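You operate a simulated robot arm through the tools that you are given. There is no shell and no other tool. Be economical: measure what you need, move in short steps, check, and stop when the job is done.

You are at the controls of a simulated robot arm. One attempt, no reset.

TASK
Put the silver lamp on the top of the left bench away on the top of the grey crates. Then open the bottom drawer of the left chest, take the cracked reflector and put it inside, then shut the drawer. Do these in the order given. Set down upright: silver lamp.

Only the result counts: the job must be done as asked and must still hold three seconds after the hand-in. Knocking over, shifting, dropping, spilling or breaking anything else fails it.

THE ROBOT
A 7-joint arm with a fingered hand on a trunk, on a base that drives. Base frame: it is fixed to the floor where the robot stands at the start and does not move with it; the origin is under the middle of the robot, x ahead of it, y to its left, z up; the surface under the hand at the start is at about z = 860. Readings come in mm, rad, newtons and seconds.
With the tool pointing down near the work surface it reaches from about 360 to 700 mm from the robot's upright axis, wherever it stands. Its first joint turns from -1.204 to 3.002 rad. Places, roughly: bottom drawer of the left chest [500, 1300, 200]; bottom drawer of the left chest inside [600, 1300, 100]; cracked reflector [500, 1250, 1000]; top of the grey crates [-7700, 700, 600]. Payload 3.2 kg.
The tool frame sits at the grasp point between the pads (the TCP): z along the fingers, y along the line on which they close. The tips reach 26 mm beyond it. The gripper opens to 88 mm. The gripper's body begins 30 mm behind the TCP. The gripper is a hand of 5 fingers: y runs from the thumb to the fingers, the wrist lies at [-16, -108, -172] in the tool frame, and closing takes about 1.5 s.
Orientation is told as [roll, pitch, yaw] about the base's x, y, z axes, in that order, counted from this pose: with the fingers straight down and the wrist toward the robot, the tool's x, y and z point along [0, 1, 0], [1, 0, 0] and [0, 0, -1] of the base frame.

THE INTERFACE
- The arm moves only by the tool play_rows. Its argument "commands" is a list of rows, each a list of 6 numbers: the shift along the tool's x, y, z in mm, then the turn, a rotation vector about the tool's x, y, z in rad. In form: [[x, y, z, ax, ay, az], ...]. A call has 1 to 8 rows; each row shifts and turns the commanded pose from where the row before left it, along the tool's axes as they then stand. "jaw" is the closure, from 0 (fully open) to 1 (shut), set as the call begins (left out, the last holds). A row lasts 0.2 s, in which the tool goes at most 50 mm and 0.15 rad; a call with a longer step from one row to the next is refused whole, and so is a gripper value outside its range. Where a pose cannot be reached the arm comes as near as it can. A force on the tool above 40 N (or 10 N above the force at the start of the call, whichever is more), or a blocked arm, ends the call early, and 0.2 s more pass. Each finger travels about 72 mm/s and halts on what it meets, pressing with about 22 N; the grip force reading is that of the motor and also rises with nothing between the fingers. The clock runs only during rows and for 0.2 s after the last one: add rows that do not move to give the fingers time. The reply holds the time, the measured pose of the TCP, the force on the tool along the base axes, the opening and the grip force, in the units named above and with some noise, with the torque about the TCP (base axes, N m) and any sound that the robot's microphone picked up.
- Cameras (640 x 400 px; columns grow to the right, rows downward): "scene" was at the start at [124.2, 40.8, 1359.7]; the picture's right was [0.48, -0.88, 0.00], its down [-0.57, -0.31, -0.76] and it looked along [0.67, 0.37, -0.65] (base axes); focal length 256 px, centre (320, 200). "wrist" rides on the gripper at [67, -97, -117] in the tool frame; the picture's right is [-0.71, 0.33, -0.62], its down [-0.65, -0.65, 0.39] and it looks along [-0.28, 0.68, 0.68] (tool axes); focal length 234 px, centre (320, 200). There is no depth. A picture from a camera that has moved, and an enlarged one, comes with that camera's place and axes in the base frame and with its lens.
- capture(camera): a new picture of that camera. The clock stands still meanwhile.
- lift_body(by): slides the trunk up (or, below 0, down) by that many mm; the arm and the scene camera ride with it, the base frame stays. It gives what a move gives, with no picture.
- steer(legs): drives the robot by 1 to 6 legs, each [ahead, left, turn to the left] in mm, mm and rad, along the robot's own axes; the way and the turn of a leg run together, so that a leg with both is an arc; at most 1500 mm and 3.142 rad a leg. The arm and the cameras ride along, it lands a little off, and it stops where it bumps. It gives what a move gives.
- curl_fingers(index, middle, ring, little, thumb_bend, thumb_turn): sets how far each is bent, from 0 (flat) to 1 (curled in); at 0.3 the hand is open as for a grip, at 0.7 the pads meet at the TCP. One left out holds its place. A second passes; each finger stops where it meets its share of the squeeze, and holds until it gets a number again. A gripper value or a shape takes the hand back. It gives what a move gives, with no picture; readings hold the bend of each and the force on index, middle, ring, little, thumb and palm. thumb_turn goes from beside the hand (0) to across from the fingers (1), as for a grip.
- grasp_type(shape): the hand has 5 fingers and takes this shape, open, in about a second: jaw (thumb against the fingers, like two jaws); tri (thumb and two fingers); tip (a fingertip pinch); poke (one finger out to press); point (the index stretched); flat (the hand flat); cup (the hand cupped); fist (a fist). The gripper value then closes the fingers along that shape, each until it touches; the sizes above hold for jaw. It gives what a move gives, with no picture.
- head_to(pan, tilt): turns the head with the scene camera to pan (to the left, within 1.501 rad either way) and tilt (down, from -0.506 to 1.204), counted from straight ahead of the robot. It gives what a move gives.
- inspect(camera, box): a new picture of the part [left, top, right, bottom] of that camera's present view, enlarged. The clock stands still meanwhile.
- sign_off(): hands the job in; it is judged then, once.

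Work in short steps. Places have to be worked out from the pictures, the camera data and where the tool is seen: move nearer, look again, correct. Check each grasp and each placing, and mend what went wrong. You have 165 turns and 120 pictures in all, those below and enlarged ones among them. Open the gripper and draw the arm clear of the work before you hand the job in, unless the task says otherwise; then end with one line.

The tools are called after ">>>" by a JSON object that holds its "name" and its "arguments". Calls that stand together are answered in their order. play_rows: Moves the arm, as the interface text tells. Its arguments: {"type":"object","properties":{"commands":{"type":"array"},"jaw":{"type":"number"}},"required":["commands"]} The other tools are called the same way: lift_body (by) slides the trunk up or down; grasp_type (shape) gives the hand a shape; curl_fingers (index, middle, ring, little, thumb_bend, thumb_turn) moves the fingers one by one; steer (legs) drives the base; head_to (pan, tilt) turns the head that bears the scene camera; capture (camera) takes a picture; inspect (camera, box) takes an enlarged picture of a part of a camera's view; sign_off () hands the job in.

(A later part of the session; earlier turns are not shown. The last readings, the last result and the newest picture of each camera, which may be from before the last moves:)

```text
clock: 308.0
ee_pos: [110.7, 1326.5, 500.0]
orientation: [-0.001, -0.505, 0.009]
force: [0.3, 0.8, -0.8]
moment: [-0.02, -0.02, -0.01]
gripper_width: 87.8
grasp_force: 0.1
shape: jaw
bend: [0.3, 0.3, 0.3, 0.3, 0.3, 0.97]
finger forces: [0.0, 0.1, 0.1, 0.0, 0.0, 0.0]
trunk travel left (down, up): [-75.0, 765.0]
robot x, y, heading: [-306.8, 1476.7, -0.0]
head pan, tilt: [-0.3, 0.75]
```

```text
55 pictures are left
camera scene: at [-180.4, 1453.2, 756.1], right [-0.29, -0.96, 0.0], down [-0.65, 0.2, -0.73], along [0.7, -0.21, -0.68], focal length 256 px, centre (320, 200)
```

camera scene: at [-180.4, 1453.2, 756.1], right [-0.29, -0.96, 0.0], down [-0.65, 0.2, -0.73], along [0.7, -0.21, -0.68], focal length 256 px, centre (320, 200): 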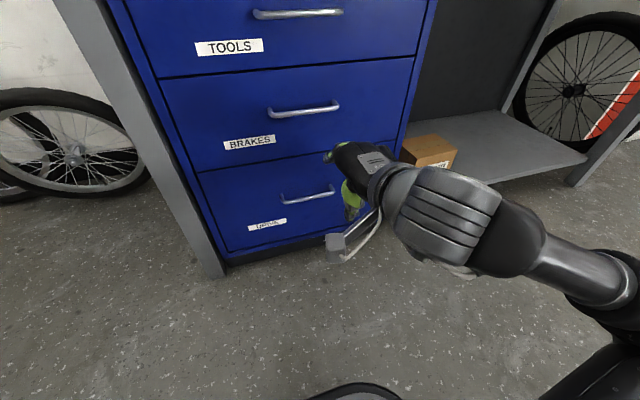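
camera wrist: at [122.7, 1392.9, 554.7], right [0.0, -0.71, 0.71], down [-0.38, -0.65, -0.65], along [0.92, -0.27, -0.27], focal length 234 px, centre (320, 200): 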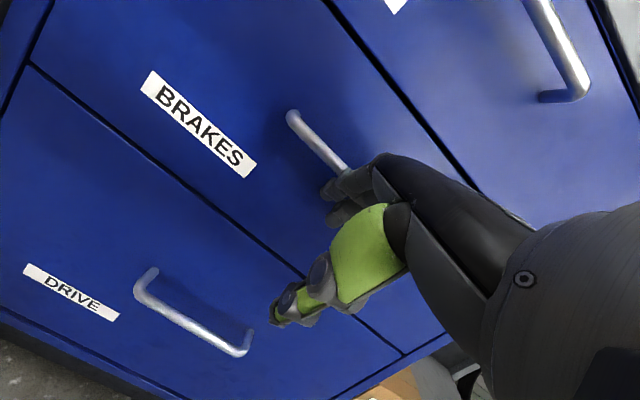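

All drawers closed and clear. Handle bar now ≈ (323, 1258–1405, 288). I complete the tilt, then descend to a pre-grasp at about (230, 1332, 320).

>>> {"name": "play_rows", "arguments": {"commands": [[0, 0, 0, -0.136, 0, 0], [0, 0, 0, -0.136, 0, 0], [0, 0, 0, -0.136, 0, 0], [0, 0, 0, -0.136, 0, 0], [0, 0, 0, 0, 0, 0]]}}

>>> {"name": "play_rows", "arguments": {"commands": [[1, -19.4, 38.6, 0, 0, 0], [1, -19.4, 38.6, 0, 0, 0], [1, -19.4, 38.6, 0, 0, 0], [1, -19.4, 38.6, 0, 0, 0], [1, -19.4, 38.6, 0, 0, 0], [0, 0, 0, 0, 0, 0]]}}

>>> {"name": "capture", "arguments": {"camera": "scene"}}

>>> {"name": "capture", "arguments": {"camera": "wrist"}}

```text
clock: 309.2
ee_pos: [176.8, 1322.7, 543.1]
orientation: [-0.004, -1.048, 0.011]
force: [0.9, 0.9, 0.5]
moment: [0.02, 0.02, 0.0]
gripper_width: 88.0
grasp_force: 0.1
shape: jaw
bend: [0.3, 0.3, 0.3, 0.3, 0.3, 0.97]
finger forces: [0.1, 0.0, 0.0, 0.0, 0.1, 0.0]
out of reach, approached as far as the arm can: row 1, 2, 3, 4
trunk travel left (down, up): [-75.0, 765.0]
robot x, y, heading: [-310.5, 1476.7, 0.001]
head pan, tilt: [-0.3, 0.75]
```

```text
clock: 310.6
ee_pos: [292.8, 1327.9, 366.8]
orientation: [-0.007, -1.056, 0.013]
force: [-35.7, 0.2, 9.2]
moment: [-0.13, -1.72, -0.41]
gripper_width: 86.2
grasp_force: 0.0
shape: jaw
bend: [0.3, 0.28, 0.3, 0.3, 0.3, 0.97]
finger forces: [0.1, 34.9, 0.0, 0.0, 0.1, 0.0]
trunk travel left (down, up): [-75.0, 765.0]
robot x, y, heading: [-310.5, 1479.9, 0.002]
head pan, tilt: [-0.3, 0.75]
```

```text
54 pictures are left
camera scene: at [-184.0, 1453.3, 756.9], right [-0.29, -0.96, 0.0], down [-0.65, 0.2, -0.73], along [0.7, -0.22, -0.68], focal length 256 px, centre (320, 200)
```

scene: 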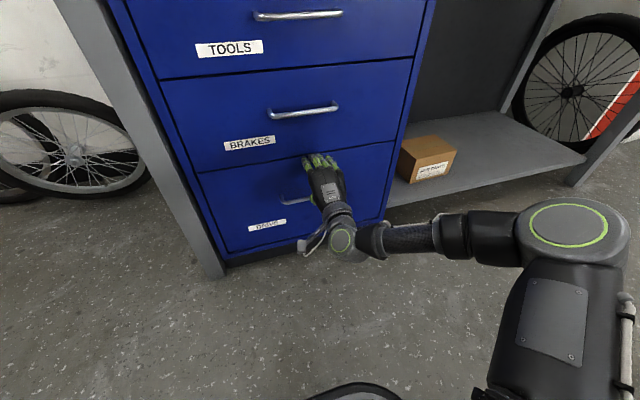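

```text
53 pictures are left
camera wrist: at [141.4, 1391.2, 340.3], right [-0.38, -0.71, 0.6], down [0.02, -0.65, -0.76], along [0.93, -0.27, 0.26], focal length 234 px, centre (320, 200)
```

wrist: 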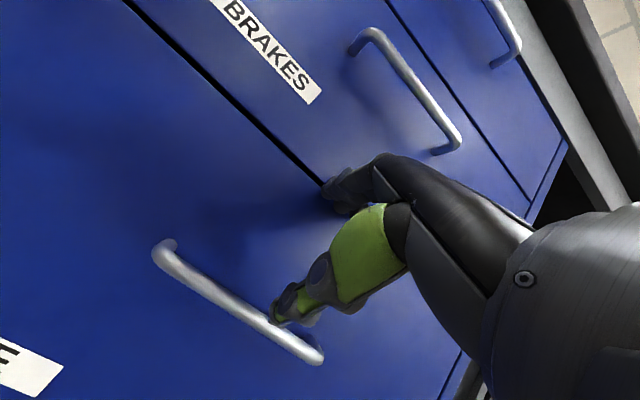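

The hand had ended further forward than intended; a fingertip pushes on the drawer face. I back off 68 mm, ease the tilt to 0.8 rad, and half-close the fingers. Wrist view confirms the bar at z≈292.

>>> {"name": "play_rows", "arguments": {"commands": [[0, -17, -29.5, 0, 0, 0], [0, -17, -29.5, 0, 0, 0], [0, 0, 0, 0.125, 0, 0], [0, 0, 0, 0.125, 0, 0], [0, 0, 0, 0, 0, 0], [0, 0, 0, 0, 0, 0]], "jaw": 0.5}}

>>> {"name": "capture", "arguments": {"camera": "wrist"}}

>>> {"name": "inspect", "arguments": {"camera": "scene", "box": [230, 100, 430, 270]}}

```text
clock: 312.0
ee_pos: [225.4, 1325.5, 361.1]
orientation: [-0.003, -0.797, 0.008]
force: [1.2, 0.2, -0.3]
moment: [-0.01, -0.03, 0.03]
gripper_width: 44.6
grasp_force: 0.0
shape: jaw
bend: [0.49, 0.42, 0.73, 0.48, 0.34, 1.0]
finger forces: [0.1, 0.0, 0.1, 0.1, 0.0, 0.0]
trunk travel left (down, up): [-75.0, 765.0]
robot x, y, heading: [-308.2, 1476.6, -0.0]
head pan, tilt: [-0.3, 0.75]
```

```text
52 pictures are left
camera wrist: at [72.9, 1390.8, 373.6], right [-0.21, -0.71, 0.68], down [-0.17, -0.65, -0.74], along [0.96, -0.27, 0.01], focal length 234 px, centre (320, 200)
```

wrist: 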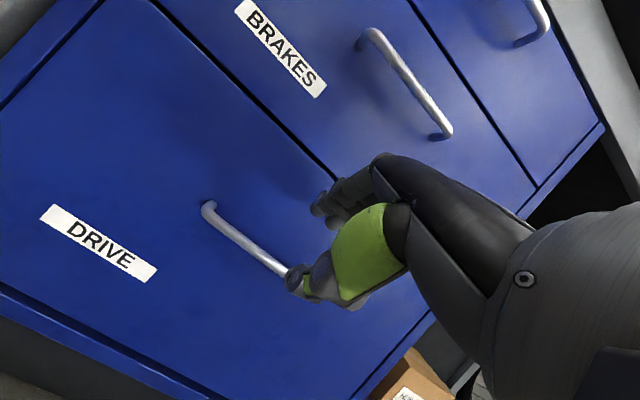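

```text
2.35 times, centred on (330, 185) of scene
camera zoom: at [-180.4, 1453.2, 756.1], right [-0.29, -0.96, 0.0], down [-0.65, 0.2, -0.73], along [0.7, -0.21, -0.68], focal length 602 px, centre (296, 235)
```

zoom: 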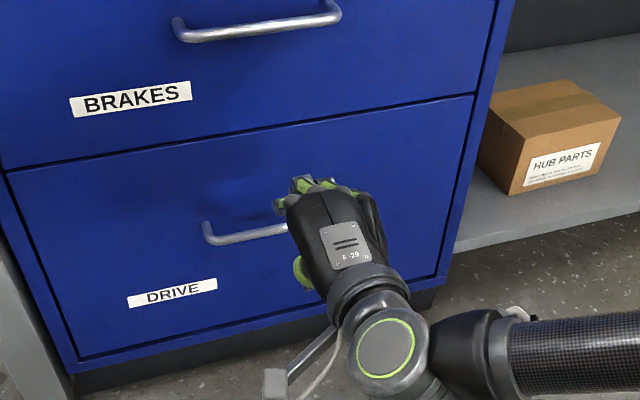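

Uneven finger bends could catch the bar, so I set all fingers to 0.48 with the thumb open, then move to just above the bar.

>>> {"name": "curl_fingers", "arguments": {"index": 0.48, "middle": 0.48, "ring": 0.48, "little": 0.48, "thumb_bend": 0.25, "thumb_turn": 1.0}}

>>> {"name": "play_rows", "arguments": {"commands": [[2, 12, 24, 0, 0, 0], [2, 12, 24, 0, 0, 0], [2, 12, 24, 0, 0, 0], [0, 0, 0, 0, 0, 0]]}}

>>> {"name": "capture", "arguments": {"camera": "wrist"}}

>>> {"name": "inspect", "arguments": {"camera": "scene", "box": [230, 100, 430, 270]}}

```text
clock: 313.0
ee_pos: [226.3, 1325.5, 361.0]
orientation: [-0.003, -0.798, 0.009]
force: [0.0, -0.3, -0.3]
moment: [0.0, 0.02, 0.0]
gripper_width: 72.3
grasp_force: 0.1
shape: fingers
bend: [0.48, 0.48, 0.48, 0.48, 0.25, 0.97]
finger forces: [0.0, 0.0, 0.0, 0.0, 0.0, 0.1]
trunk travel left (down, up): [-75.0, 765.0]
robot x, y, heading: [-309.1, 1477.7, 0.004]
head pan, tilt: [-0.3, 0.75]
```

```text
clock: 314.0
ee_pos: [300.6, 1331.4, 337.1]
orientation: [-0.005, -0.8, 0.01]
force: [-17.7, 0.1, 3.8]
moment: [-0.05, -0.26, -0.17]
gripper_width: 69.4
grasp_force: 9.1
shape: fingers
bend: [0.5, 0.51, 0.52, 0.48, 0.25, 0.97]
finger forces: [6.8, 4.1, 6.3, 0.0, 0.1, 0.0]
trunk travel left (down, up): [-75.0, 765.0]
robot x, y, heading: [-311.7, 1478.7, 0.004]
head pan, tilt: [-0.3, 0.75]
```

```text
50 pictures are left
camera wrist: at [147.3, 1396.2, 349.8], right [-0.21, -0.71, 0.67], down [-0.17, -0.65, -0.74], along [0.96, -0.27, 0.01], focal length 234 px, centre (320, 200)
```

wrist: 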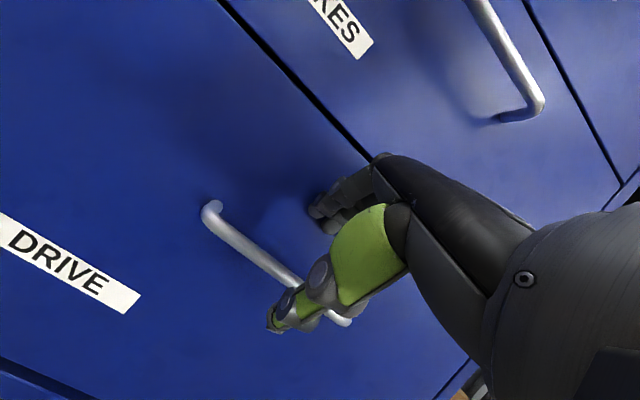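

```text
2.35 times, centred on (330, 185) of scene
camera zoom: at [-181.9, 1453.2, 756.4], right [-0.29, -0.96, 0.0], down [-0.65, 0.2, -0.73], along [0.7, -0.22, -0.68], focal length 602 px, centre (296, 235)
```

zoom: 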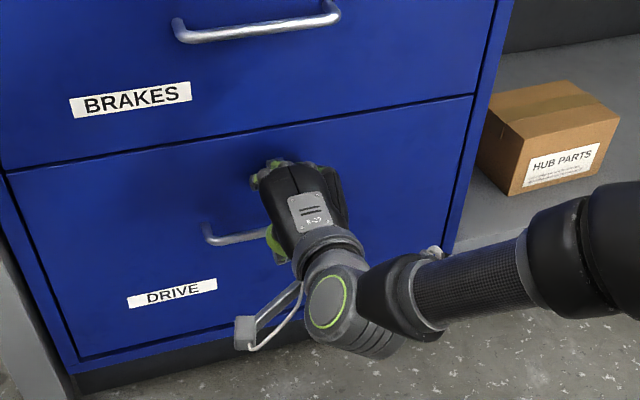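

Fingertips touch the face above the bar. I ease 3 mm back and descend 40 mm so the fingertips go behind the bar.

>>> {"name": "play_rows", "arguments": {"commands": [[0, -2, -2, 0, 0, 0], [0, -7.2, 7, 0, 0, 0], [0, -7.2, 7, 0, 0, 0], [0, -7.2, 7, 0, 0, 0], [0, -7.2, 7, 0, 0, 0], [0, 0, 0, 0, 0, 0]]}}

>>> {"name": "inspect", "arguments": {"camera": "wrist", "box": [180, 130, 420, 350]}}

>>> {"name": "inspect", "arguments": {"camera": "scene", "box": [250, 130, 370, 250]}}

```text
clock: 315.4
ee_pos: [299.0, 1332.3, 298.3]
orientation: [-0.003, -0.799, 0.009]
force: [-12.5, -0.4, 5.1]
moment: [-0.07, -0.31, -0.17]
gripper_width: 71.0
grasp_force: 6.5
shape: fingers
bend: [0.49, 0.5, 0.5, 0.48, 0.25, 0.97]
finger forces: [3.8, 4.7, 4.8, 0.0, 0.1, 0.0]
trunk travel left (down, up): [-75.0, 765.0]
robot x, y, heading: [-313.4, 1477.5, 0.0]
head pan, tilt: [-0.3, 0.75]
```

```text
1.82 times, centred on (300, 240) of wrist
camera zoom: at [146.2, 1396.9, 309.6], right [-0.21, -0.71, 0.67], down [-0.17, -0.65, -0.74], along [0.96, -0.27, 0.02], focal length 426 px, centre (356, 127)
```

zoom: 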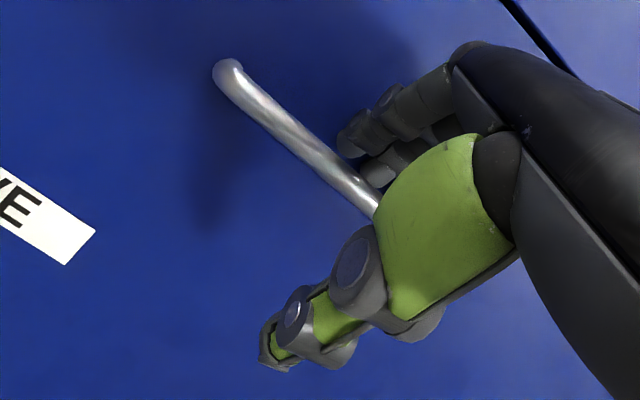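

```text
3.33 times, centred on (310, 190) of scene
camera zoom: at [-181.4, 1453.3, 756.3], right [-0.29, -0.96, 0.0], down [-0.65, 0.2, -0.73], along [0.7, -0.22, -0.68], focal length 853 px, centre (353, 233)
```

zoom: 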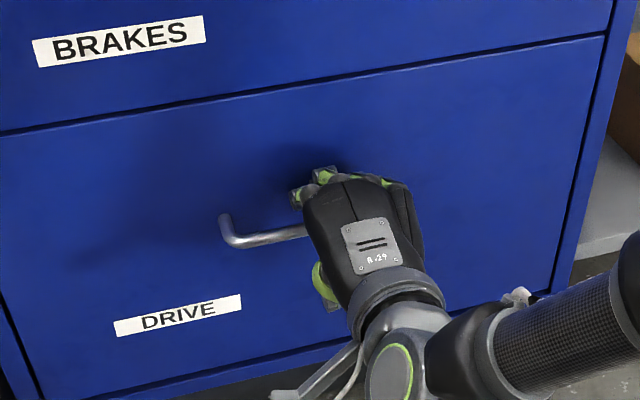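

Bar lies between fingers and thumb. Closing all fingers onto it.

>>> {"name": "curl_fingers", "arguments": {"index": 0.85, "middle": 0.85, "ring": 0.85, "little": 0.85, "thumb_bend": 0.6}}

>>> {"name": "inspect", "arguments": {"camera": "wrist", "box": [180, 130, 420, 350]}}

```text
clock: 316.4
ee_pos: [298.7, 1332.6, 296.0]
orientation: [-0.004, -0.796, 0.01]
force: [-0.5, 2.8, -6.7]
moment: [-0.02, -1.03, 0.34]
gripper_width: 10.1
grasp_force: 31.5
shape: fingers
bend: [0.82, 0.8, 0.8, 0.79, 0.58, 1.0]
finger forces: [7.8, 33.3, 7.9, 9.0, 3.4, 0.0]
trunk travel left (down, up): [-75.0, 765.0]
robot x, y, heading: [-311.4, 1477.6, 0.002]
head pan, tilt: [-0.3, 0.75]
```

```text
1.82 times, centred on (300, 240) of wrist
camera zoom: at [146.4, 1397.0, 308.2], right [-0.21, -0.71, 0.68], down [-0.18, -0.65, -0.74], along [0.96, -0.27, 0.01], focal length 426 px, centre (356, 127)
```

zoom: 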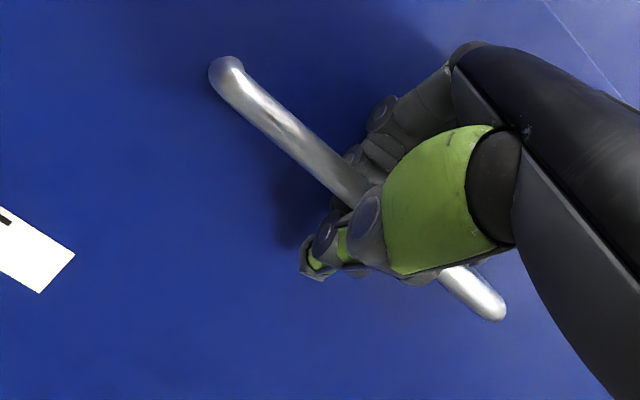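

The fingers wrap behind the bar. Pull in -x by 100 mm with the arm.

>>> {"name": "play_rows", "arguments": {"commands": [[0, -10.5, -10.8, 0, 0, 0], [0, -14, -14.3, 0, 0, 0], [0, -14, -14.3, 0, 0, 0], [0, -14, -14.3, 0, 0, 0], [0, -14, -14.3, 0, 0, 0], [0, 0, 0, 0, 0, 0]]}}

>>> {"name": "capture", "arguments": {"camera": "scene"}}

```text
clock: 317.8
ee_pos: [203.7, 1331.7, 295.8]
orientation: [-0.001, -0.794, 0.007]
force: [-1.3, 1.7, -16.3]
moment: [0.07, -0.97, 0.29]
gripper_width: 10.4
grasp_force: 31.1
shape: fingers
bend: [0.83, 0.79, 0.8, 0.79, 0.58, 1.0]
finger forces: [7.3, 35.1, 7.2, 7.4, 4.9, 0.1]
trunk travel left (down, up): [-75.0, 765.0]
robot x, y, heading: [-309.2, 1474.9, -0.001]
head pan, tilt: [-0.3, 0.75]
```

```text
45 pictures are left
camera scene: at [-179.1, 1452.8, 755.7], right [-0.29, -0.96, 0.0], down [-0.65, 0.2, -0.73], along [0.7, -0.21, -0.68], focal length 256 px, centre (320, 200)
```

scene: 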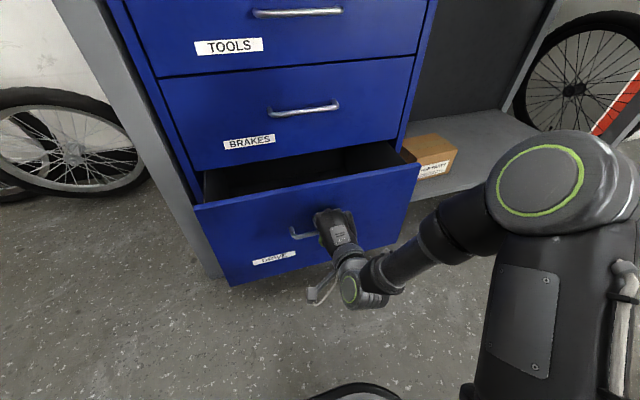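

The drawer opens smoothly. Pull another 110 mm with the arm.

>>> {"name": "play_rows", "arguments": {"commands": [[0, -13, -13.5, 0, 0, 0], [0, -13, -13.5, 0, 0, 0], [0, -13, -13.5, 0, 0, 0], [0, -13, -13.5, 0, 0, 0], [0, -13, -13.5, 0, 0, 0], [0, -13, -13.5, 0, 0, 0], [0, 0, 0, 0, 0, 0]]}}

>>> {"name": "capture", "arguments": {"camera": "scene"}}

```text
clock: 319.4
ee_pos: [141.2, 1325.8, 270.4]
orientation: [-0.009, -0.818, 0.012]
force: [1.1, 1.6, 39.1]
moment: [-1.73, 0.36, 0.48]
gripper_width: 12.0
grasp_force: 21.8
shape: fingers
bend: [0.84, 0.81, 0.82, 0.81, 0.58, 1.0]
finger forces: [0.0, 12.6, 0.1, 32.4, 0.0, 0.0]
out of reach, approached as far as the arm can: row 3, 4, 5, 6
trunk travel left (down, up): [-75.0, 765.0]
robot x, y, heading: [-310.0, 1477.4, 0.004]
head pan, tilt: [-0.3, 0.75]
```

```text
44 pictures are left
camera scene: at [-183.4, 1454.4, 757.2], right [-0.29, -0.96, 0.0], down [-0.65, 0.2, -0.73], along [0.7, -0.22, -0.68], focal length 256 px, centre (320, 200)
```

scene: 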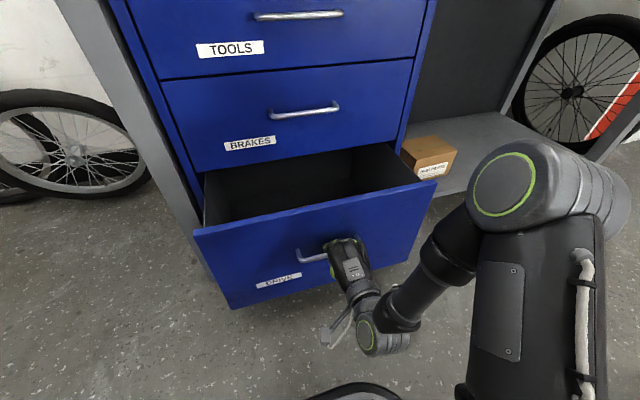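

Pulled about 160 mm; the arm reached its inner limit. I release by opening the fingers part-way.

>>> {"name": "curl_fingers", "arguments": {"index": 0.52, "middle": 0.52, "ring": 0.52, "little": 0.52, "thumb_bend": 0.2}}

>>> {"name": "inspect", "arguments": {"camera": "wrist", "box": [100, 60, 480, 360]}}

```text
clock: 320.4
ee_pos: [139.3, 1327.2, 267.0]
orientation: [-0.006, -0.804, 0.011]
force: [-1.7, -2.4, 29.2]
moment: [-0.89, 1.56, 0.02]
gripper_width: 51.9
grasp_force: 47.1
shape: fingers
bend: [0.77, 0.71, 0.73, 0.48, 0.21, 0.96]
finger forces: [28.0, 12.5, 17.1, 37.0, 0.0, 0.1]
trunk travel left (down, up): [-75.0, 765.0]
robot x, y, heading: [-307.1, 1478.2, 0.002]
head pan, tilt: [-0.3, 0.75]
```

```text
1.33 times, centred on (290, 210) of wrist
camera zoom: at [-13.9, 1391.4, 277.7], right [-0.22, -0.71, 0.67], down [-0.17, -0.65, -0.74], along [0.96, -0.27, 0.02], focal length 312 px, centre (360, 187)
```

zoom: 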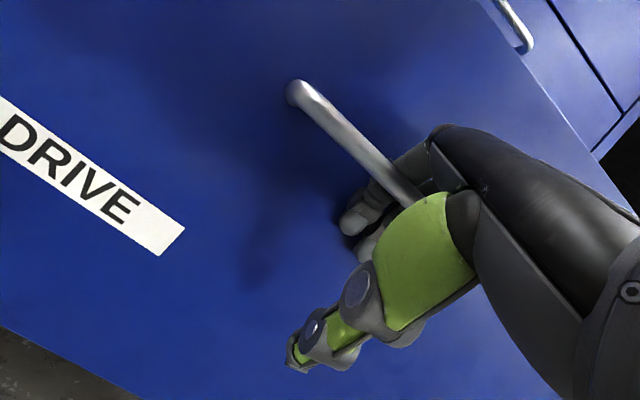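

Fingers still wedge behind the bar; I lift the hand straight up in small steps to free them.

>>> {"name": "play_rows", "arguments": {"commands": [[0, 6, -5.8, 0, 0, 0], [0, 6, -5.8, 0, 0, 0], [0, 6, -5.8, 0, 0, 0], [0, 6, -5.8, 0, 0, 0], [0, 7.2, -7, 0, 0, 0], [0, 7.2, -7, 0, 0, 0]]}}

>>> {"name": "inspect", "arguments": {"camera": "wrist", "box": [100, 60, 480, 360]}}

```text
clock: 321.8
ee_pos: [163.8, 1326.2, 302.7]
orientation: [-0.004, -0.797, 0.009]
force: [-1.0, 0.0, -0.6]
moment: [-0.04, 0.02, 0.0]
gripper_width: 71.4
grasp_force: 0.2
shape: fingers
bend: [0.52, 0.53, 0.52, 0.52, 0.21, 0.96]
finger forces: [0.1, 0.9, 0.2, 0.1, 0.1, 0.0]
out of reach, approached as far as the arm can: row 1, 2, 3, 4, 5, 6
trunk travel left (down, up): [-75.0, 765.0]
robot x, y, heading: [-305.8, 1476.1, -0.001]
head pan, tilt: [-0.3, 0.75]
```

```text
1.33 times, centred on (290, 210) of wrist
camera zoom: at [10.9, 1390.7, 315.2], right [-0.21, -0.71, 0.67], down [-0.17, -0.65, -0.74], along [0.96, -0.27, 0.01], focal length 312 px, centre (360, 187)
```

zoom: 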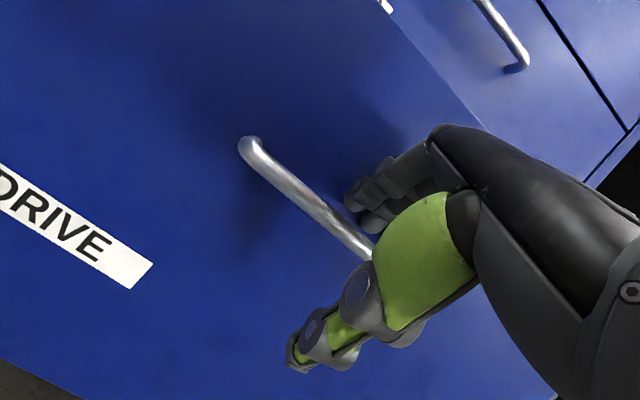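

Free of force. Raise with the trunk (straight up) 160 mm so the hand clears the drawer's panel, then look.

>>> {"name": "lift_body", "arguments": {"by": 60}}

>>> {"name": "lift_body", "arguments": {"by": 110}}

>>> {"name": "capture", "arguments": {"camera": "scene"}}

```text
clock: 322.8
ee_pos: [163.7, 1326.1, 363.1]
orientation: [-0.003, -0.796, 0.009]
force: [-0.9, 0.8, -0.5]
moment: [0.0, 0.0, -0.01]
gripper_width: 71.2
grasp_force: 0.4
shape: fingers
bend: [0.52, 0.53, 0.52, 0.52, 0.21, 0.96]
finger forces: [0.1, 1.1, 0.0, 0.1, 0.0, 0.0]
trunk travel left (down, up): [-135.0, 705.0]
robot x, y, heading: [-309.0, 1481.7, 0.004]
head pan, tilt: [-0.3, 0.75]
```

```text
clock: 324.2
ee_pos: [164.6, 1325.1, 474.4]
orientation: [-0.002, -0.799, 0.01]
force: [0.3, 0.6, -0.2]
moment: [-0.01, -0.03, -0.02]
gripper_width: 71.3
grasp_force: 0.0
shape: fingers
bend: [0.52, 0.52, 0.52, 0.52, 0.21, 0.96]
finger forces: [0.0, 0.0, 0.0, 0.1, 0.1, 0.0]
trunk travel left (down, up): [-245.0, 595.0]
robot x, y, heading: [-311.3, 1480.5, -0.002]
head pan, tilt: [-0.3, 0.75]
```

```text
41 pictures are left
camera scene: at [-180.3, 1453.1, 926.1], right [-0.29, -0.96, 0.0], down [-0.65, 0.2, -0.73], along [0.7, -0.21, -0.68], focal length 256 px, centre (320, 200)
```

scene: 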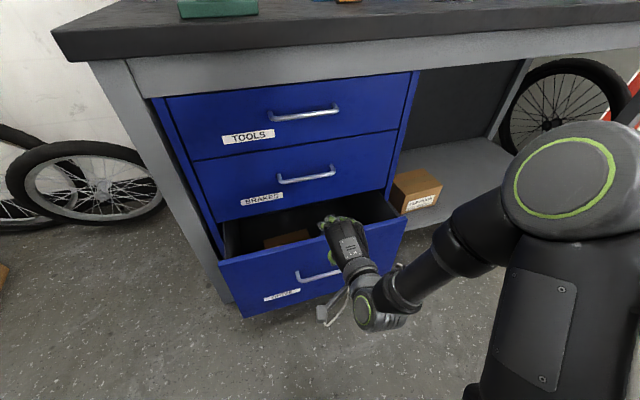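

Drawer is 160 mm open. I'll point the hand down, hook the fingers inside the front panel's top edge (z≈435) and pull further. First raise a little and untilt.

>>> {"name": "lift_body", "arguments": {"by": 60}}

>>> {"name": "play_rows", "arguments": {"commands": [[0, 0, 0, 0.14, 0, 0], [0, 0, 0, 0.14, 0, 0], [0, 0, 0, 0.14, 0, 0], [0, 0, 0, 0.14, 0, 0], [0, 0, 0, 0.14, 0, 0], [0, 0, 0, 0.1, 0, 0], [0, 0, 0, 0, 0, 0]], "jaw": 0}}

>>> {"name": "capture", "arguments": {"camera": "wrist"}}

>>> {"name": "capture", "arguments": {"camera": "scene"}}

```text
clock: 325.2
ee_pos: [164.6, 1324.9, 534.0]
orientation: [-0.003, -0.798, 0.009]
force: [-0.1, -0.2, 0.3]
moment: [-0.02, 0.01, 0.0]
gripper_width: 71.3
grasp_force: 0.1
shape: fingers
bend: [0.52, 0.52, 0.52, 0.52, 0.21, 0.96]
finger forces: [0.1, 0.0, 0.1, 0.0, 0.1, 0.0]
trunk travel left (down, up): [-305.0, 535.0]
robot x, y, heading: [-308.1, 1480.1, 0.003]
head pan, tilt: [-0.3, 0.75]
```

```text
clock: 326.8
ee_pos: [168.1, 1325.5, 532.1]
orientation: [-0.002, 0.003, 0.006]
force: [-0.1, -0.4, 1.1]
moment: [-0.02, -0.01, -0.03]
gripper_width: 87.8
grasp_force: 0.0
shape: jaw
bend: [0.3, 0.3, 0.3, 0.3, 0.3, 0.97]
finger forces: [0.0, 0.0, 0.0, 0.0, 0.0, 0.0]
out of reach, approached as far as the arm can: row 1
trunk travel left (down, up): [-305.0, 535.0]
robot x, y, heading: [-308.3, 1478.2, -0.005]
head pan, tilt: [-0.3, 0.75]
```

```text
40 pictures are left
camera wrist: at [69.9, 1391.1, 649.4], right [0.34, -0.7, 0.62], down [-0.65, -0.65, -0.39], along [0.68, -0.28, -0.68], focal length 234 px, centre (320, 200)
```

wrist: 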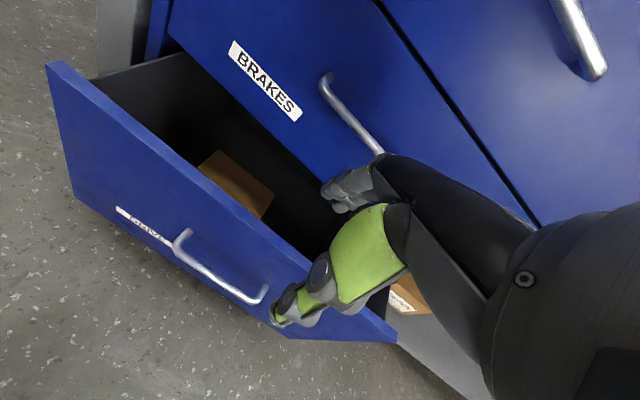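

```text
39 pictures are left
camera scene: at [-180.4, 1453.2, 986.1], right [-0.29, -0.96, 0.0], down [-0.65, 0.2, -0.73], along [0.7, -0.22, -0.68], focal length 256 px, centre (320, 200)
```

scene: 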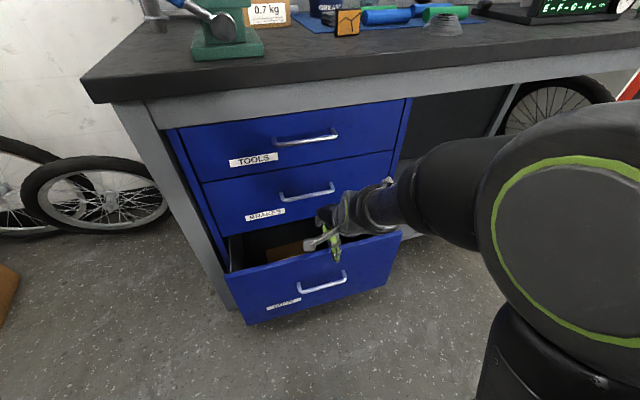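

Panel edge ≈ x 192, z 435. I move 20 mm forward and down to z≈442, straddling the panel, then close lightly.

>>> {"name": "play_rows", "arguments": {"commands": [[0, 20, 25, 0, 0, 0], [0, 0, 30, 0, 0, 0], [0, 0, 20, 0, 0, 0], [0, 0, 15, 0, 0, 0], [0, 0, 0, 0, 0, 0]]}}

>>> {"name": "inspect", "arguments": {"camera": "wrist", "box": [180, 130, 420, 350]}}

```text
clock: 328.0
ee_pos: [188.4, 1324.6, 440.5]
orientation: [-0.003, 0.002, 0.007]
force: [-0.3, 0.0, -0.1]
moment: [0.02, 0.05, 0.01]
gripper_width: 87.7
grasp_force: 0.2
shape: jaw
bend: [0.3, 0.3, 0.3, 0.3, 0.3, 0.97]
finger forces: [0.0, 0.0, 0.0, 0.1, 0.1, 0.0]
trunk travel left (down, up): [-305.0, 535.0]
robot x, y, heading: [-310.0, 1476.6, 0.004]
head pan, tilt: [-0.3, 0.75]
```

```text
1.82 times, centred on (300, 240) of wrist
camera zoom: at [89.4, 1389.9, 558.1], right [0.34, -0.7, 0.62], down [-0.65, -0.65, -0.39], along [0.68, -0.28, -0.68], focal length 426 px, centre (356, 127)
```

zoom: 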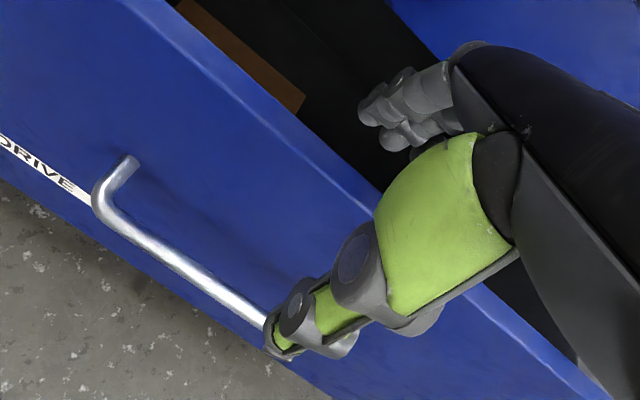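

Straddling well. Close on the panel.

>>> {"name": "play_rows", "arguments": {"commands": [[0, 0, 0, 0, 0, 0], [0, 0, 0, 0, 0, 0], [0, 0, 0, 0, 0, 0], [0, 0, 0, 0, 0, 0], [0, 0, 0, 0, 0, 0], [0, 0, 0, 0, 0, 0], [0, 0, 0, 0, 0, 0]], "jaw": 0.8}}

>>> {"name": "play_rows", "arguments": {"commands": [[0, -15, 0, 0, 0, 0], [0, -20, 0, 0, 0, 0], [0, -20, 0, 0, 0, 0], [0, -20, 0, 0, 0, 0], [0, -20, 0, 0, 0, 0], [0, -15, 0, 0, 0, 0], [0, 0, 0, 0, 0, 0]]}}

>>> {"name": "capture", "arguments": {"camera": "scene"}}

```text
clock: 329.6
ee_pos: [188.1, 1324.5, 440.5]
orientation: [-0.003, 0.002, 0.006]
force: [1.0, -0.3, -1.1]
moment: [0.03, 0.0, 0.0]
gripper_width: 17.7
grasp_force: 0.1
shape: jaw
bend: [0.62, 0.57, 0.73, 0.61, 0.48, 1.0]
finger forces: [0.1, 0.0, 0.0, 0.0, 0.0, 0.0]
trunk travel left (down, up): [-305.0, 535.0]
robot x, y, heading: [-306.0, 1479.4, 0.003]
head pan, tilt: [-0.3, 0.75]
```

```text
clock: 331.2
ee_pos: [87.2, 1323.2, 438.4]
orientation: [-0.001, 0.004, 0.005]
force: [-0.5, 0.5, 0.4]
moment: [0.01, -0.04, -0.01]
gripper_width: 17.7
grasp_force: 0.1
shape: jaw
bend: [0.62, 0.57, 0.73, 0.61, 0.48, 1.0]
finger forces: [0.1, 0.0, 0.0, 0.0, 0.0, 0.0]
out of reach, approached as far as the arm can: row 6
trunk travel left (down, up): [-305.0, 535.0]
robot x, y, heading: [-307.4, 1477.9, -0.002]
head pan, tilt: [-0.3, 0.75]
```

```text
37 pictures are left
camera scene: at [-180.4, 1453.2, 986.1], right [-0.29, -0.96, 0.0], down [-0.65, 0.2, -0.73], along [0.7, -0.21, -0.68], focal length 256 px, centre (320, 200)
```

scene: 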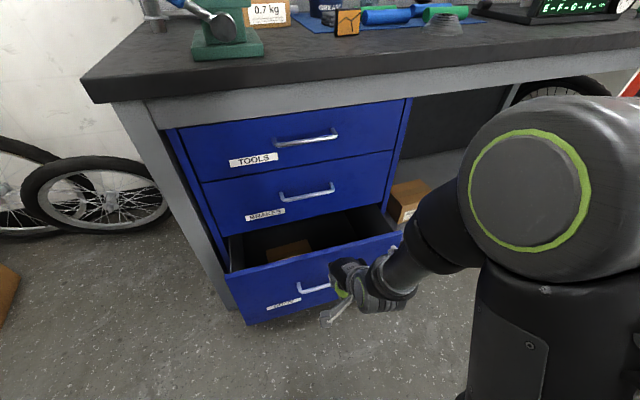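

The fingers closed above the panel, so its top is below z≈412. I repeat, going lower: up, forward, open, then down to z≈398.

>>> {"name": "play_rows", "arguments": {"commands": [[0, 0, -30, 0, 0, 0], [0, 35, 0, 0, 0, 0], [0, 35, 0, 0, 0, 0], [0, 34, 0, 0, 0, 0], [0, 0, 0, 0, 0, 0], [0, 0, 0, 0, 0, 0]], "jaw": 0}}

>>> {"name": "play_rows", "arguments": {"commands": [[0, 0, 25, 0, 0, 0], [0, 0, 25, 0, 0, 0], [0, 0, 20, 0, 0, 0], [0, 0, 0, 0, 0, 0]]}}

>>> {"name": "inspect", "arguments": {"camera": "scene", "box": [220, 160, 440, 330]}}

>>> {"name": "inspect", "arguments": {"camera": "wrist", "box": [180, 130, 420, 350]}}

```text
clock: 332.6
ee_pos: [197.8, 1325.2, 468.0]
orientation: [-0.001, 0.001, 0.009]
force: [-0.6, 0.3, 0.3]
moment: [0.0, -0.03, 0.0]
gripper_width: 87.9
grasp_force: 0.0
shape: jaw
bend: [0.3, 0.3, 0.3, 0.3, 0.3, 0.97]
finger forces: [0.1, 0.1, 0.1, 0.1, 0.0, 0.0]
out of reach, approached as far as the arm can: row 1
trunk travel left (down, up): [-305.0, 535.0]
robot x, y, heading: [-308.5, 1477.1, 0.0]
head pan, tilt: [-0.3, 0.75]
```

```text
clock: 333.6
ee_pos: [199.1, 1324.3, 395.9]
orientation: [-0.002, 0.002, 0.007]
force: [0.1, 0.3, -0.2]
moment: [-0.01, 0.02, 0.01]
gripper_width: 87.6
grasp_force: 0.0
shape: jaw
bend: [0.3, 0.3, 0.3, 0.3, 0.3, 0.97]
finger forces: [0.0, 0.0, 0.1, 0.0, 0.0, 0.0]
trunk travel left (down, up): [-305.0, 535.0]
robot x, y, heading: [-314.7, 1478.9, 0.002]
head pan, tilt: [-0.3, 0.75]
```

```text
2.35 times, centred on (330, 245) of scene
camera zoom: at [-180.3, 1453.2, 986.1], right [-0.29, -0.96, 0.0], down [-0.65, 0.2, -0.73], along [0.7, -0.21, -0.68], focal length 602 px, centre (296, 94)
```

zoom: 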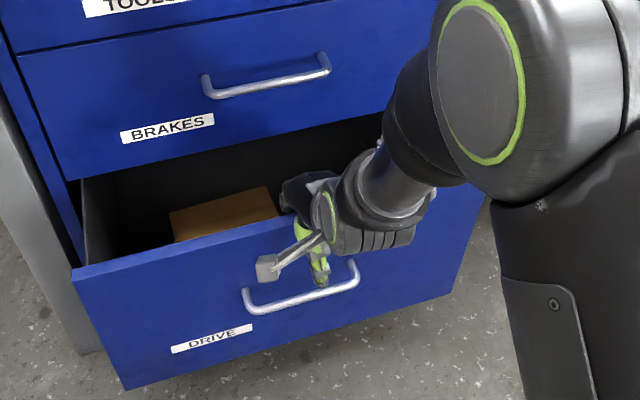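

```text
1.82 times, centred on (300, 240) of wrist
camera zoom: at [100.3, 1390.1, 513.6], right [0.34, -0.7, 0.62], down [-0.65, -0.65, -0.39], along [0.68, -0.28, -0.68], focal length 426 px, centre (356, 127)
```

zoom: 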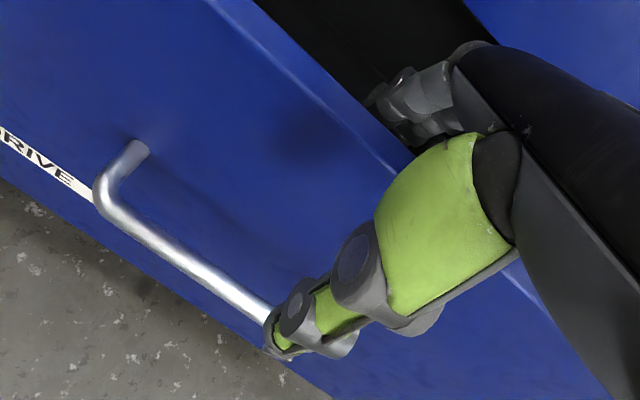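

Fingers are now inside behind the panel. Close and pull again.

>>> {"name": "play_rows", "arguments": {"commands": [[0, 4, 0, 0, 0, 0], [0, 0, 0, 0, 0, 0], [0, 0, 0, 0, 0, 0], [0, 0, 0, 0, 0, 0], [0, 0, 0, 0, 0, 0], [0, 0, 0, 0, 0, 0], [0, 0, 0, 0, 0, 0]], "jaw": 0.9}}

>>> {"name": "play_rows", "arguments": {"commands": [[0, -10, 0, 0, 0, 0], [0, -20, 0, 0, 0, 0], [0, -20, 0, 0, 0, 0], [0, -20, 0, 0, 0, 0], [0, -20, 0, 0, 0, 0], [0, -15, 0, 0, 0, 0], [0, 0, 0, 0, 0, 0]]}}

>>> {"name": "capture", "arguments": {"camera": "scene"}}

```text
clock: 335.2
ee_pos: [201.8, 1324.7, 396.4]
orientation: [-0.002, 0.003, 0.007]
force: [-1.5, 1.0, -2.2]
moment: [-0.05, 0.08, 0.1]
gripper_width: 13.0
grasp_force: 22.1
shape: jaw
bend: [0.66, 0.63, 0.71, 0.68, 0.48, 1.0]
finger forces: [9.7, 5.7, 2.8, 1.4, 20.7, 0.1]
trunk travel left (down, up): [-305.0, 535.0]
robot x, y, heading: [-311.3, 1477.5, 0.003]
head pan, tilt: [-0.3, 0.75]
```

```text
clock: 336.8
ee_pos: [96.5, 1324.6, 396.8]
orientation: [-0.002, 0.006, 0.007]
force: [-1.0, 3.4, -11.7]
moment: [0.06, -0.01, 0.12]
gripper_width: 12.7
grasp_force: 22.1
shape: jaw
bend: [0.66, 0.63, 0.71, 0.69, 0.49, 1.0]
finger forces: [10.0, 5.7, 2.9, 0.9, 20.9, 0.1]
trunk travel left (down, up): [-305.0, 535.0]
robot x, y, heading: [-307.6, 1475.9, -0.001]
head pan, tilt: [-0.3, 0.75]
```

```text
34 pictures are left
camera scene: at [-179.5, 1453.0, 985.9], right [-0.29, -0.96, 0.0], down [-0.65, 0.2, -0.73], along [0.7, -0.21, -0.68], focal length 256 px, centre (320, 200)
```

scene: 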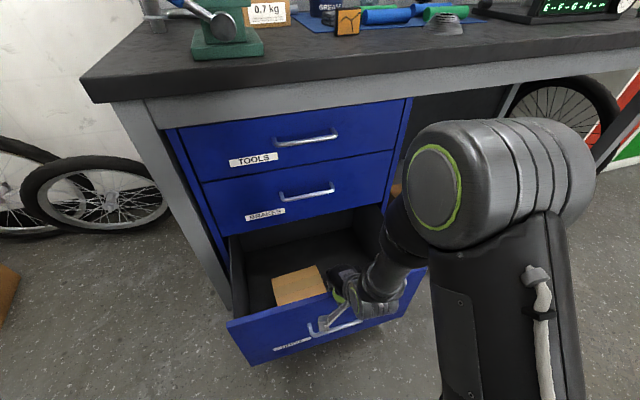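

Drawer open ≈260 mm. Open the hand and rise straight up with the trunk to working height.

>>> {"name": "play_rows", "arguments": {"commands": [[0, 0, 0, 0, 0, 0], [0, 0, 0, 0, 0, 0], [0, 0, 0, 0, 0, 0], [0, 0, 0, 0, 0, 0], [0, 0, 0, 0, 0, 0], [0, 0, 0, 0, 0, 0]], "jaw": 0}}

>>> {"name": "lift_body", "arguments": {"by": 100}}

>>> {"name": "lift_body", "arguments": {"by": 270}}

>>> {"name": "head_to", "arguments": {"pan": -0.3, "tilt": 0.75}}

>>> {"name": "capture", "arguments": {"camera": "scene"}}

```text
clock: 338.2
ee_pos: [98.8, 1324.7, 398.1]
orientation: [-0.003, 0.002, 0.007]
force: [-0.4, -0.3, -0.8]
moment: [-0.04, 0.03, -0.04]
gripper_width: 88.1
grasp_force: 0.1
shape: jaw
bend: [0.3, 0.3, 0.3, 0.3, 0.3, 0.97]
finger forces: [0.0, 0.1, 0.1, 0.0, 0.0, 0.0]
trunk travel left (down, up): [-305.0, 535.0]
robot x, y, heading: [-309.0, 1473.0, -0.001]
head pan, tilt: [-0.3, 0.75]
```

```text
clock: 339.5
ee_pos: [97.3, 1324.6, 498.1]
orientation: [-0.002, 0.003, 0.006]
force: [0.8, -0.7, 0.2]
moment: [0.01, 0.0, -0.01]
gripper_width: 87.8
grasp_force: 0.0
shape: jaw
bend: [0.3, 0.3, 0.3, 0.3, 0.3, 0.97]
finger forces: [0.0, 0.1, 0.0, 0.0, 0.1, 0.0]
trunk travel left (down, up): [-405.0, 435.0]
robot x, y, heading: [-308.9, 1481.5, 0.004]
head pan, tilt: [-0.3, 0.75]
```

```text
clock: 342.3
ee_pos: [98.1, 1324.5, 768.0]
orientation: [-0.001, 0.002, 0.007]
force: [0.5, -0.9, -0.2]
moment: [0.01, -0.07, 0.01]
gripper_width: 88.0
grasp_force: 0.0
shape: jaw
bend: [0.3, 0.3, 0.3, 0.3, 0.3, 0.97]
finger forces: [0.1, 0.0, 0.0, 0.0, 0.0, 0.1]
trunk travel left (down, up): [-675.0, 165.0]
robot x, y, heading: [-305.4, 1477.6, 0.005]
head pan, tilt: [-0.3, 0.75]
```

```text
clock: 342.9
ee_pos: [98.3, 1324.1, 767.8]
orientation: [-0.002, 0.002, 0.004]
force: [-0.1, -0.4, -0.8]
moment: [-0.01, -0.01, -0.01]
gripper_width: 87.8
grasp_force: 0.1
shape: jaw
bend: [0.3, 0.3, 0.3, 0.3, 0.3, 0.97]
finger forces: [0.1, 0.0, 0.0, 0.0, 0.1, 0.0]
trunk travel left (down, up): [-675.0, 165.0]
robot x, y, heading: [-311.1, 1476.3, 0.002]
head pan, tilt: [-0.3, 0.75]
```

```text
33 pictures are left
camera scene: at [-180.4, 1453.2, 1356.1], right [-0.29, -0.96, 0.0], down [-0.65, 0.2, -0.73], along [0.7, -0.21, -0.68], focal length 256 px, centre (320, 200)
```

scene: 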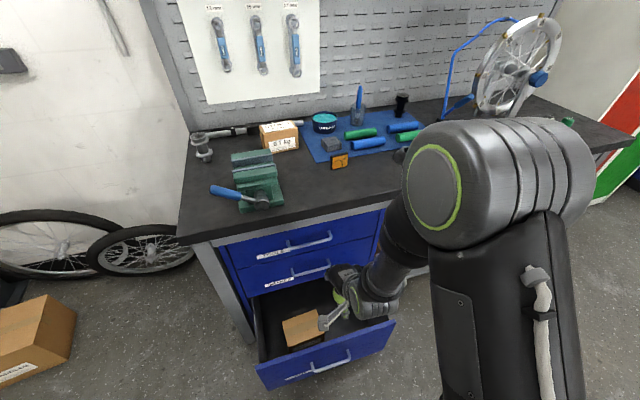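

Reflector at about (470, 1189, 880). Enlarging it to learn its pose.

>>> {"name": "inspect", "arguments": {"camera": "scene", "box": [290, 110, 410, 190]}}

```text
5.00 times, centred on (350, 150) of scene
camera zoom: at [-180.4, 1453.2, 1356.1], right [-0.29, -0.96, 0.0], down [-0.65, 0.2, -0.73], along [0.7, -0.21, -0.68], focal length 1280 px, centre (170, 450)
```

zoom: 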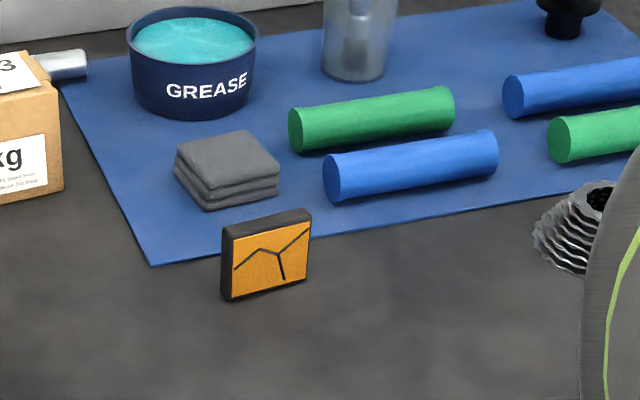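

The reflector stands upright at ≈(465, 1195), faces along x, ~12 mm thick, top z≈915. I raise the hand, then drive round to the right of the open drawer, to about (0, 800).

>>> {"name": "play_rows", "arguments": {"commands": [[10, -5, -45, 0, 0, 0], [10, -5, -45, 0, 0, 0], [10, -5, -45, 0, 0, 0], [10, -5, -45, 0, 0, 0], [10, -5, -45, 0, 0, 0], [10, -5, -45, 0, 0, 0], [10, -5, -35, 0, 0, 0]]}}

>>> {"name": "steer", "arguments": {"legs": [[55, 0, 0], [0, -680, 0]]}}

>>> {"name": "head_to", "arguments": {"pan": 0.6, "tilt": 0.7}}

>>> {"name": "capture", "arguments": {"camera": "scene"}}

```text
clock: 344.5
ee_pos: [98.1, 1344.5, 856.6]
orientation: [-0.002, 0.003, 0.005]
force: [-0.6, -0.5, 0.2]
moment: [-0.01, -0.03, 0.02]
gripper_width: 87.8
grasp_force: 0.1
shape: jaw
bend: [0.3, 0.3, 0.3, 0.3, 0.3, 0.97]
finger forces: [0.1, 0.1, 0.0, 0.1, 0.0, 0.0]
out of reach, approached as far as the arm can: row 2, 3, 4, 5, 6, 7
trunk travel left (down, up): [-675.0, 165.0]
robot x, y, heading: [-307.6, 1476.9, 0.003]
head pan, tilt: [-0.3, 0.75]
```

```text
clock: 348.7
ee_pos: [149.3, 666.6, 856.9]
orientation: [-0.002, 0.004, -0.004]
force: [-0.6, 0.0, -0.1]
moment: [0.0, -0.03, 0.0]
gripper_width: 87.9
grasp_force: 0.1
shape: jaw
bend: [0.3, 0.3, 0.3, 0.3, 0.3, 0.97]
finger forces: [0.1, 0.1, 0.0, 0.1, 0.1, 0.1]
trunk travel left (down, up): [-675.0, 165.0]
robot x, y, heading: [-256.4, 803.0, -0.008]
head pan, tilt: [-0.3, 0.75]
```

```text
clock: 349.9
ee_pos: [149.5, 666.9, 856.8]
orientation: [-0.001, 0.004, -0.003]
force: [0.0, 0.4, -0.2]
moment: [0.03, -0.04, -0.03]
gripper_width: 88.0
grasp_force: 0.1
shape: jaw
bend: [0.3, 0.3, 0.3, 0.3, 0.3, 0.97]
finger forces: [0.1, 0.0, 0.0, 0.0, 0.0, 0.0]
trunk travel left (down, up): [-675.0, 165.0]
robot x, y, heading: [-255.4, 803.8, -0.014]
head pan, tilt: [0.6, 0.7]
```

```text
31 pictures are left
camera scene: at [-135.9, 851.1, 1360.4], right [0.56, -0.83, 0.0], down [-0.53, -0.36, -0.76], along [0.63, 0.43, -0.64], focal length 256 px, centre (320, 200)
```

scene: 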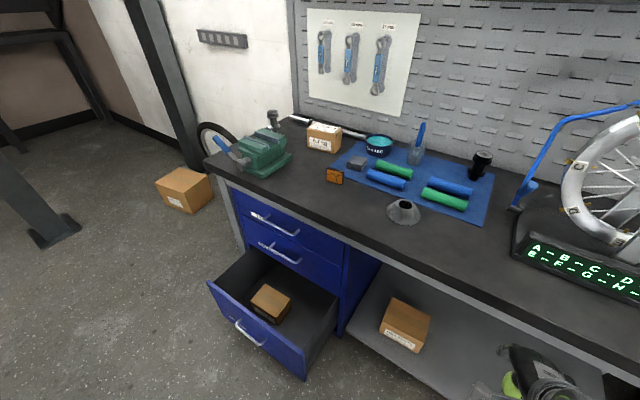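

Clear view: reflector at (465, 1200). Hand must be raised before moving forward: I shift it left and up.

>>> {"name": "play_rows", "arguments": {"commands": [[48, 0, 0, 0, 0, 0], [48, 0, 0, 0, 0, 0], [48, 0, 0, 0, 0, 0], [48, 0, 0, 0, 0, 0], [30, 0, -38, 0, 0, 0], [30, 0, -38, 0, 0, 0], [30, 0, -38, 0, 0, 0], [20, 0, -40, 0, 0, 0]]}}

>>> {"name": "play_rows", "arguments": {"commands": [[0, 0, -35, 0, 0, 0], [0, 0, -35, 0, 0, 0], [0, 0, -15, 0, 0, 0], [0, 0, 0, 0, 0, 0]]}}

```text
clock: 351.7
ee_pos: [149.4, 969.4, 1011.1]
orientation: [-0.004, 0.002, -0.005]
force: [-0.6, -0.4, -0.2]
moment: [0.02, -0.02, 0.01]
gripper_width: 87.8
grasp_force: 0.1
shape: jaw
bend: [0.3, 0.3, 0.3, 0.3, 0.3, 0.97]
finger forces: [0.0, 0.0, 0.0, 0.0, 0.0, 0.0]
trunk travel left (down, up): [-675.0, 165.0]
robot x, y, heading: [-256.2, 803.6, -0.007]
head pan, tilt: [0.6, 0.7]
```

```text
clock: 352.7
ee_pos: [150.9, 969.9, 1094.0]
orientation: [-0.003, 0.003, -0.003]
force: [0.4, -0.1, 0.7]
moment: [0.02, 0.01, 0.02]
gripper_width: 87.5
grasp_force: 0.0
shape: jaw
bend: [0.3, 0.3, 0.3, 0.3, 0.3, 0.97]
finger forces: [0.1, 0.0, 0.0, 0.1, 0.0, 0.0]
trunk travel left (down, up): [-675.0, 165.0]
robot x, y, heading: [-259.9, 803.2, -0.011]
head pan, tilt: [0.6, 0.7]
```

Drive ahead 235 mm.

>>> {"name": "steer", "arguments": {"legs": [[235, 0, 0.01]]}}

>>> {"name": "play_rows", "arguments": {"commands": [[46, 12, -5, 0, 0, 0], [46, 12, 0, 0, 0, 0], [46, 12, 0, 0, 0, 0], [46, 12, 0, 0, 0, 0], [46, 12, 0, 0, 0, 0], [0, 0, 0, 0, 0, 0]]}}

>>> {"name": "capture", "arguments": {"camera": "wrist"}}

>>> {"name": "capture", "arguments": {"camera": "scene"}}

```text
clock: 354.5
ee_pos: [385.0, 972.9, 1095.6]
orientation: [-0.001, 0.005, 0.005]
force: [-0.4, 0.0, -0.6]
moment: [0.01, 0.01, 0.01]
gripper_width: 88.0
grasp_force: 0.0
shape: jaw
bend: [0.3, 0.3, 0.3, 0.3, 0.3, 0.97]
finger forces: [0.0, 0.1, 0.1, 0.0, 0.1, 0.0]
trunk travel left (down, up): [-675.0, 165.0]
robot x, y, heading: [-15.1, 800.1, 0.003]
head pan, tilt: [0.6, 0.7]
```

```text
clock: 356.1
ee_pos: [436.0, 1037.3, 1123.2]
orientation: [0.062, 0.011, -0.057]
force: [-0.4, 0.0, 0.2]
moment: [0.0, -0.01, -0.02]
gripper_width: 87.8
grasp_force: 0.1
shape: jaw
bend: [0.3, 0.3, 0.3, 0.3, 0.3, 0.97]
finger forces: [0.0, 0.0, 0.1, 0.0, 0.1, 0.0]
out of reach, approached as far as the arm can: row 3, 4, 5
trunk travel left (down, up): [-675.0, 165.0]
robot x, y, heading: [-20.5, 802.4, 0.003]
head pan, tilt: [0.6, 0.7]
stopped in row 6: the arm was blocked; the commanded pose is now the measured one
```

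```text
30 pictures are left
camera wrist: at [342.0, 1100.8, 1245.8], right [0.29, -0.76, 0.58], down [-0.69, -0.58, -0.42], along [0.66, -0.27, -0.7], focal length 234 px, centre (320, 200)
```

wrist: 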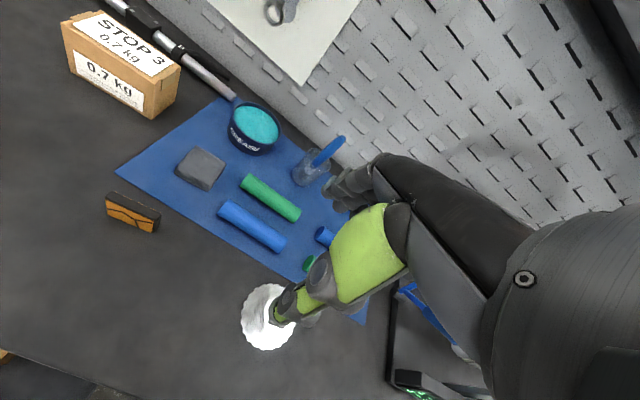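

```text
29 pictures are left
camera scene: at [99.6, 851.0, 1360.4], right [0.57, -0.82, 0.0], down [-0.53, -0.36, -0.76], along [0.63, 0.43, -0.64], focal length 256 px, centre (320, 200)
```

scene: 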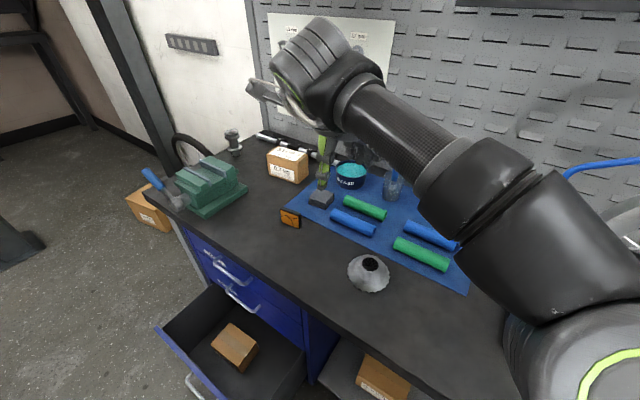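

At this height the reach ends early and the hand tilted slightly. I correct the tilt and lower to z≈965, where it reaches further.

>>> {"name": "play_rows", "arguments": {"commands": [[-5, 0, 30, 0, 0, 0], [-5, 0, 30, 0, 0, 0], [0, 0, 30, -0.011, -0.062, -0.057], [0, 0, 30, 0, 0, 0], [0, 0, 30, 0, 0, 0], [0, 0, 0, 0, 0, 0]]}}

>>> {"name": "play_rows", "arguments": {"commands": [[30, 5, 0, 0, 0, 0], [30, 5, 0, 0, 0, 0], [30, 5, 0, 0, 0, 0], [30, 5, 0, 0, 0, 0], [0, 0, 0, 0, 0, 0]]}}

```text
clock: 357.5
ee_pos: [432.2, 1034.4, 970.2]
orientation: [-0.003, -0.005, 0.002]
force: [0.3, 0.1, 0.0]
moment: [0.02, 0.0, 0.06]
gripper_width: 87.7
grasp_force: 0.1
shape: jaw
bend: [0.3, 0.3, 0.3, 0.3, 0.3, 0.97]
finger forces: [0.0, 0.1, 0.1, 0.0, 0.1, 0.0]
trunk travel left (down, up): [-675.0, 165.0]
robot x, y, heading: [-22.1, 802.8, -0.004]
head pan, tilt: [0.6, 0.7]
```

```text
clock: 358.7
ee_pos: [447.2, 1076.5, 973.9]
orientation: [-0.003, -0.004, 0.001]
force: [0.2, 0.2, -0.4]
moment: [0.01, 0.0, -0.01]
gripper_width: 87.9
grasp_force: 0.1
shape: jaw
bend: [0.3, 0.3, 0.3, 0.3, 0.3, 0.97]
finger forces: [0.1, 0.1, 0.0, 0.0, 0.0, 0.0]
out of reach, approached as far as the arm can: row 2, 3, 4
trunk travel left (down, up): [-675.0, 165.0]
robot x, y, heading: [-20.3, 799.0, -0.001]
head pan, tilt: [0.6, 0.7]
```

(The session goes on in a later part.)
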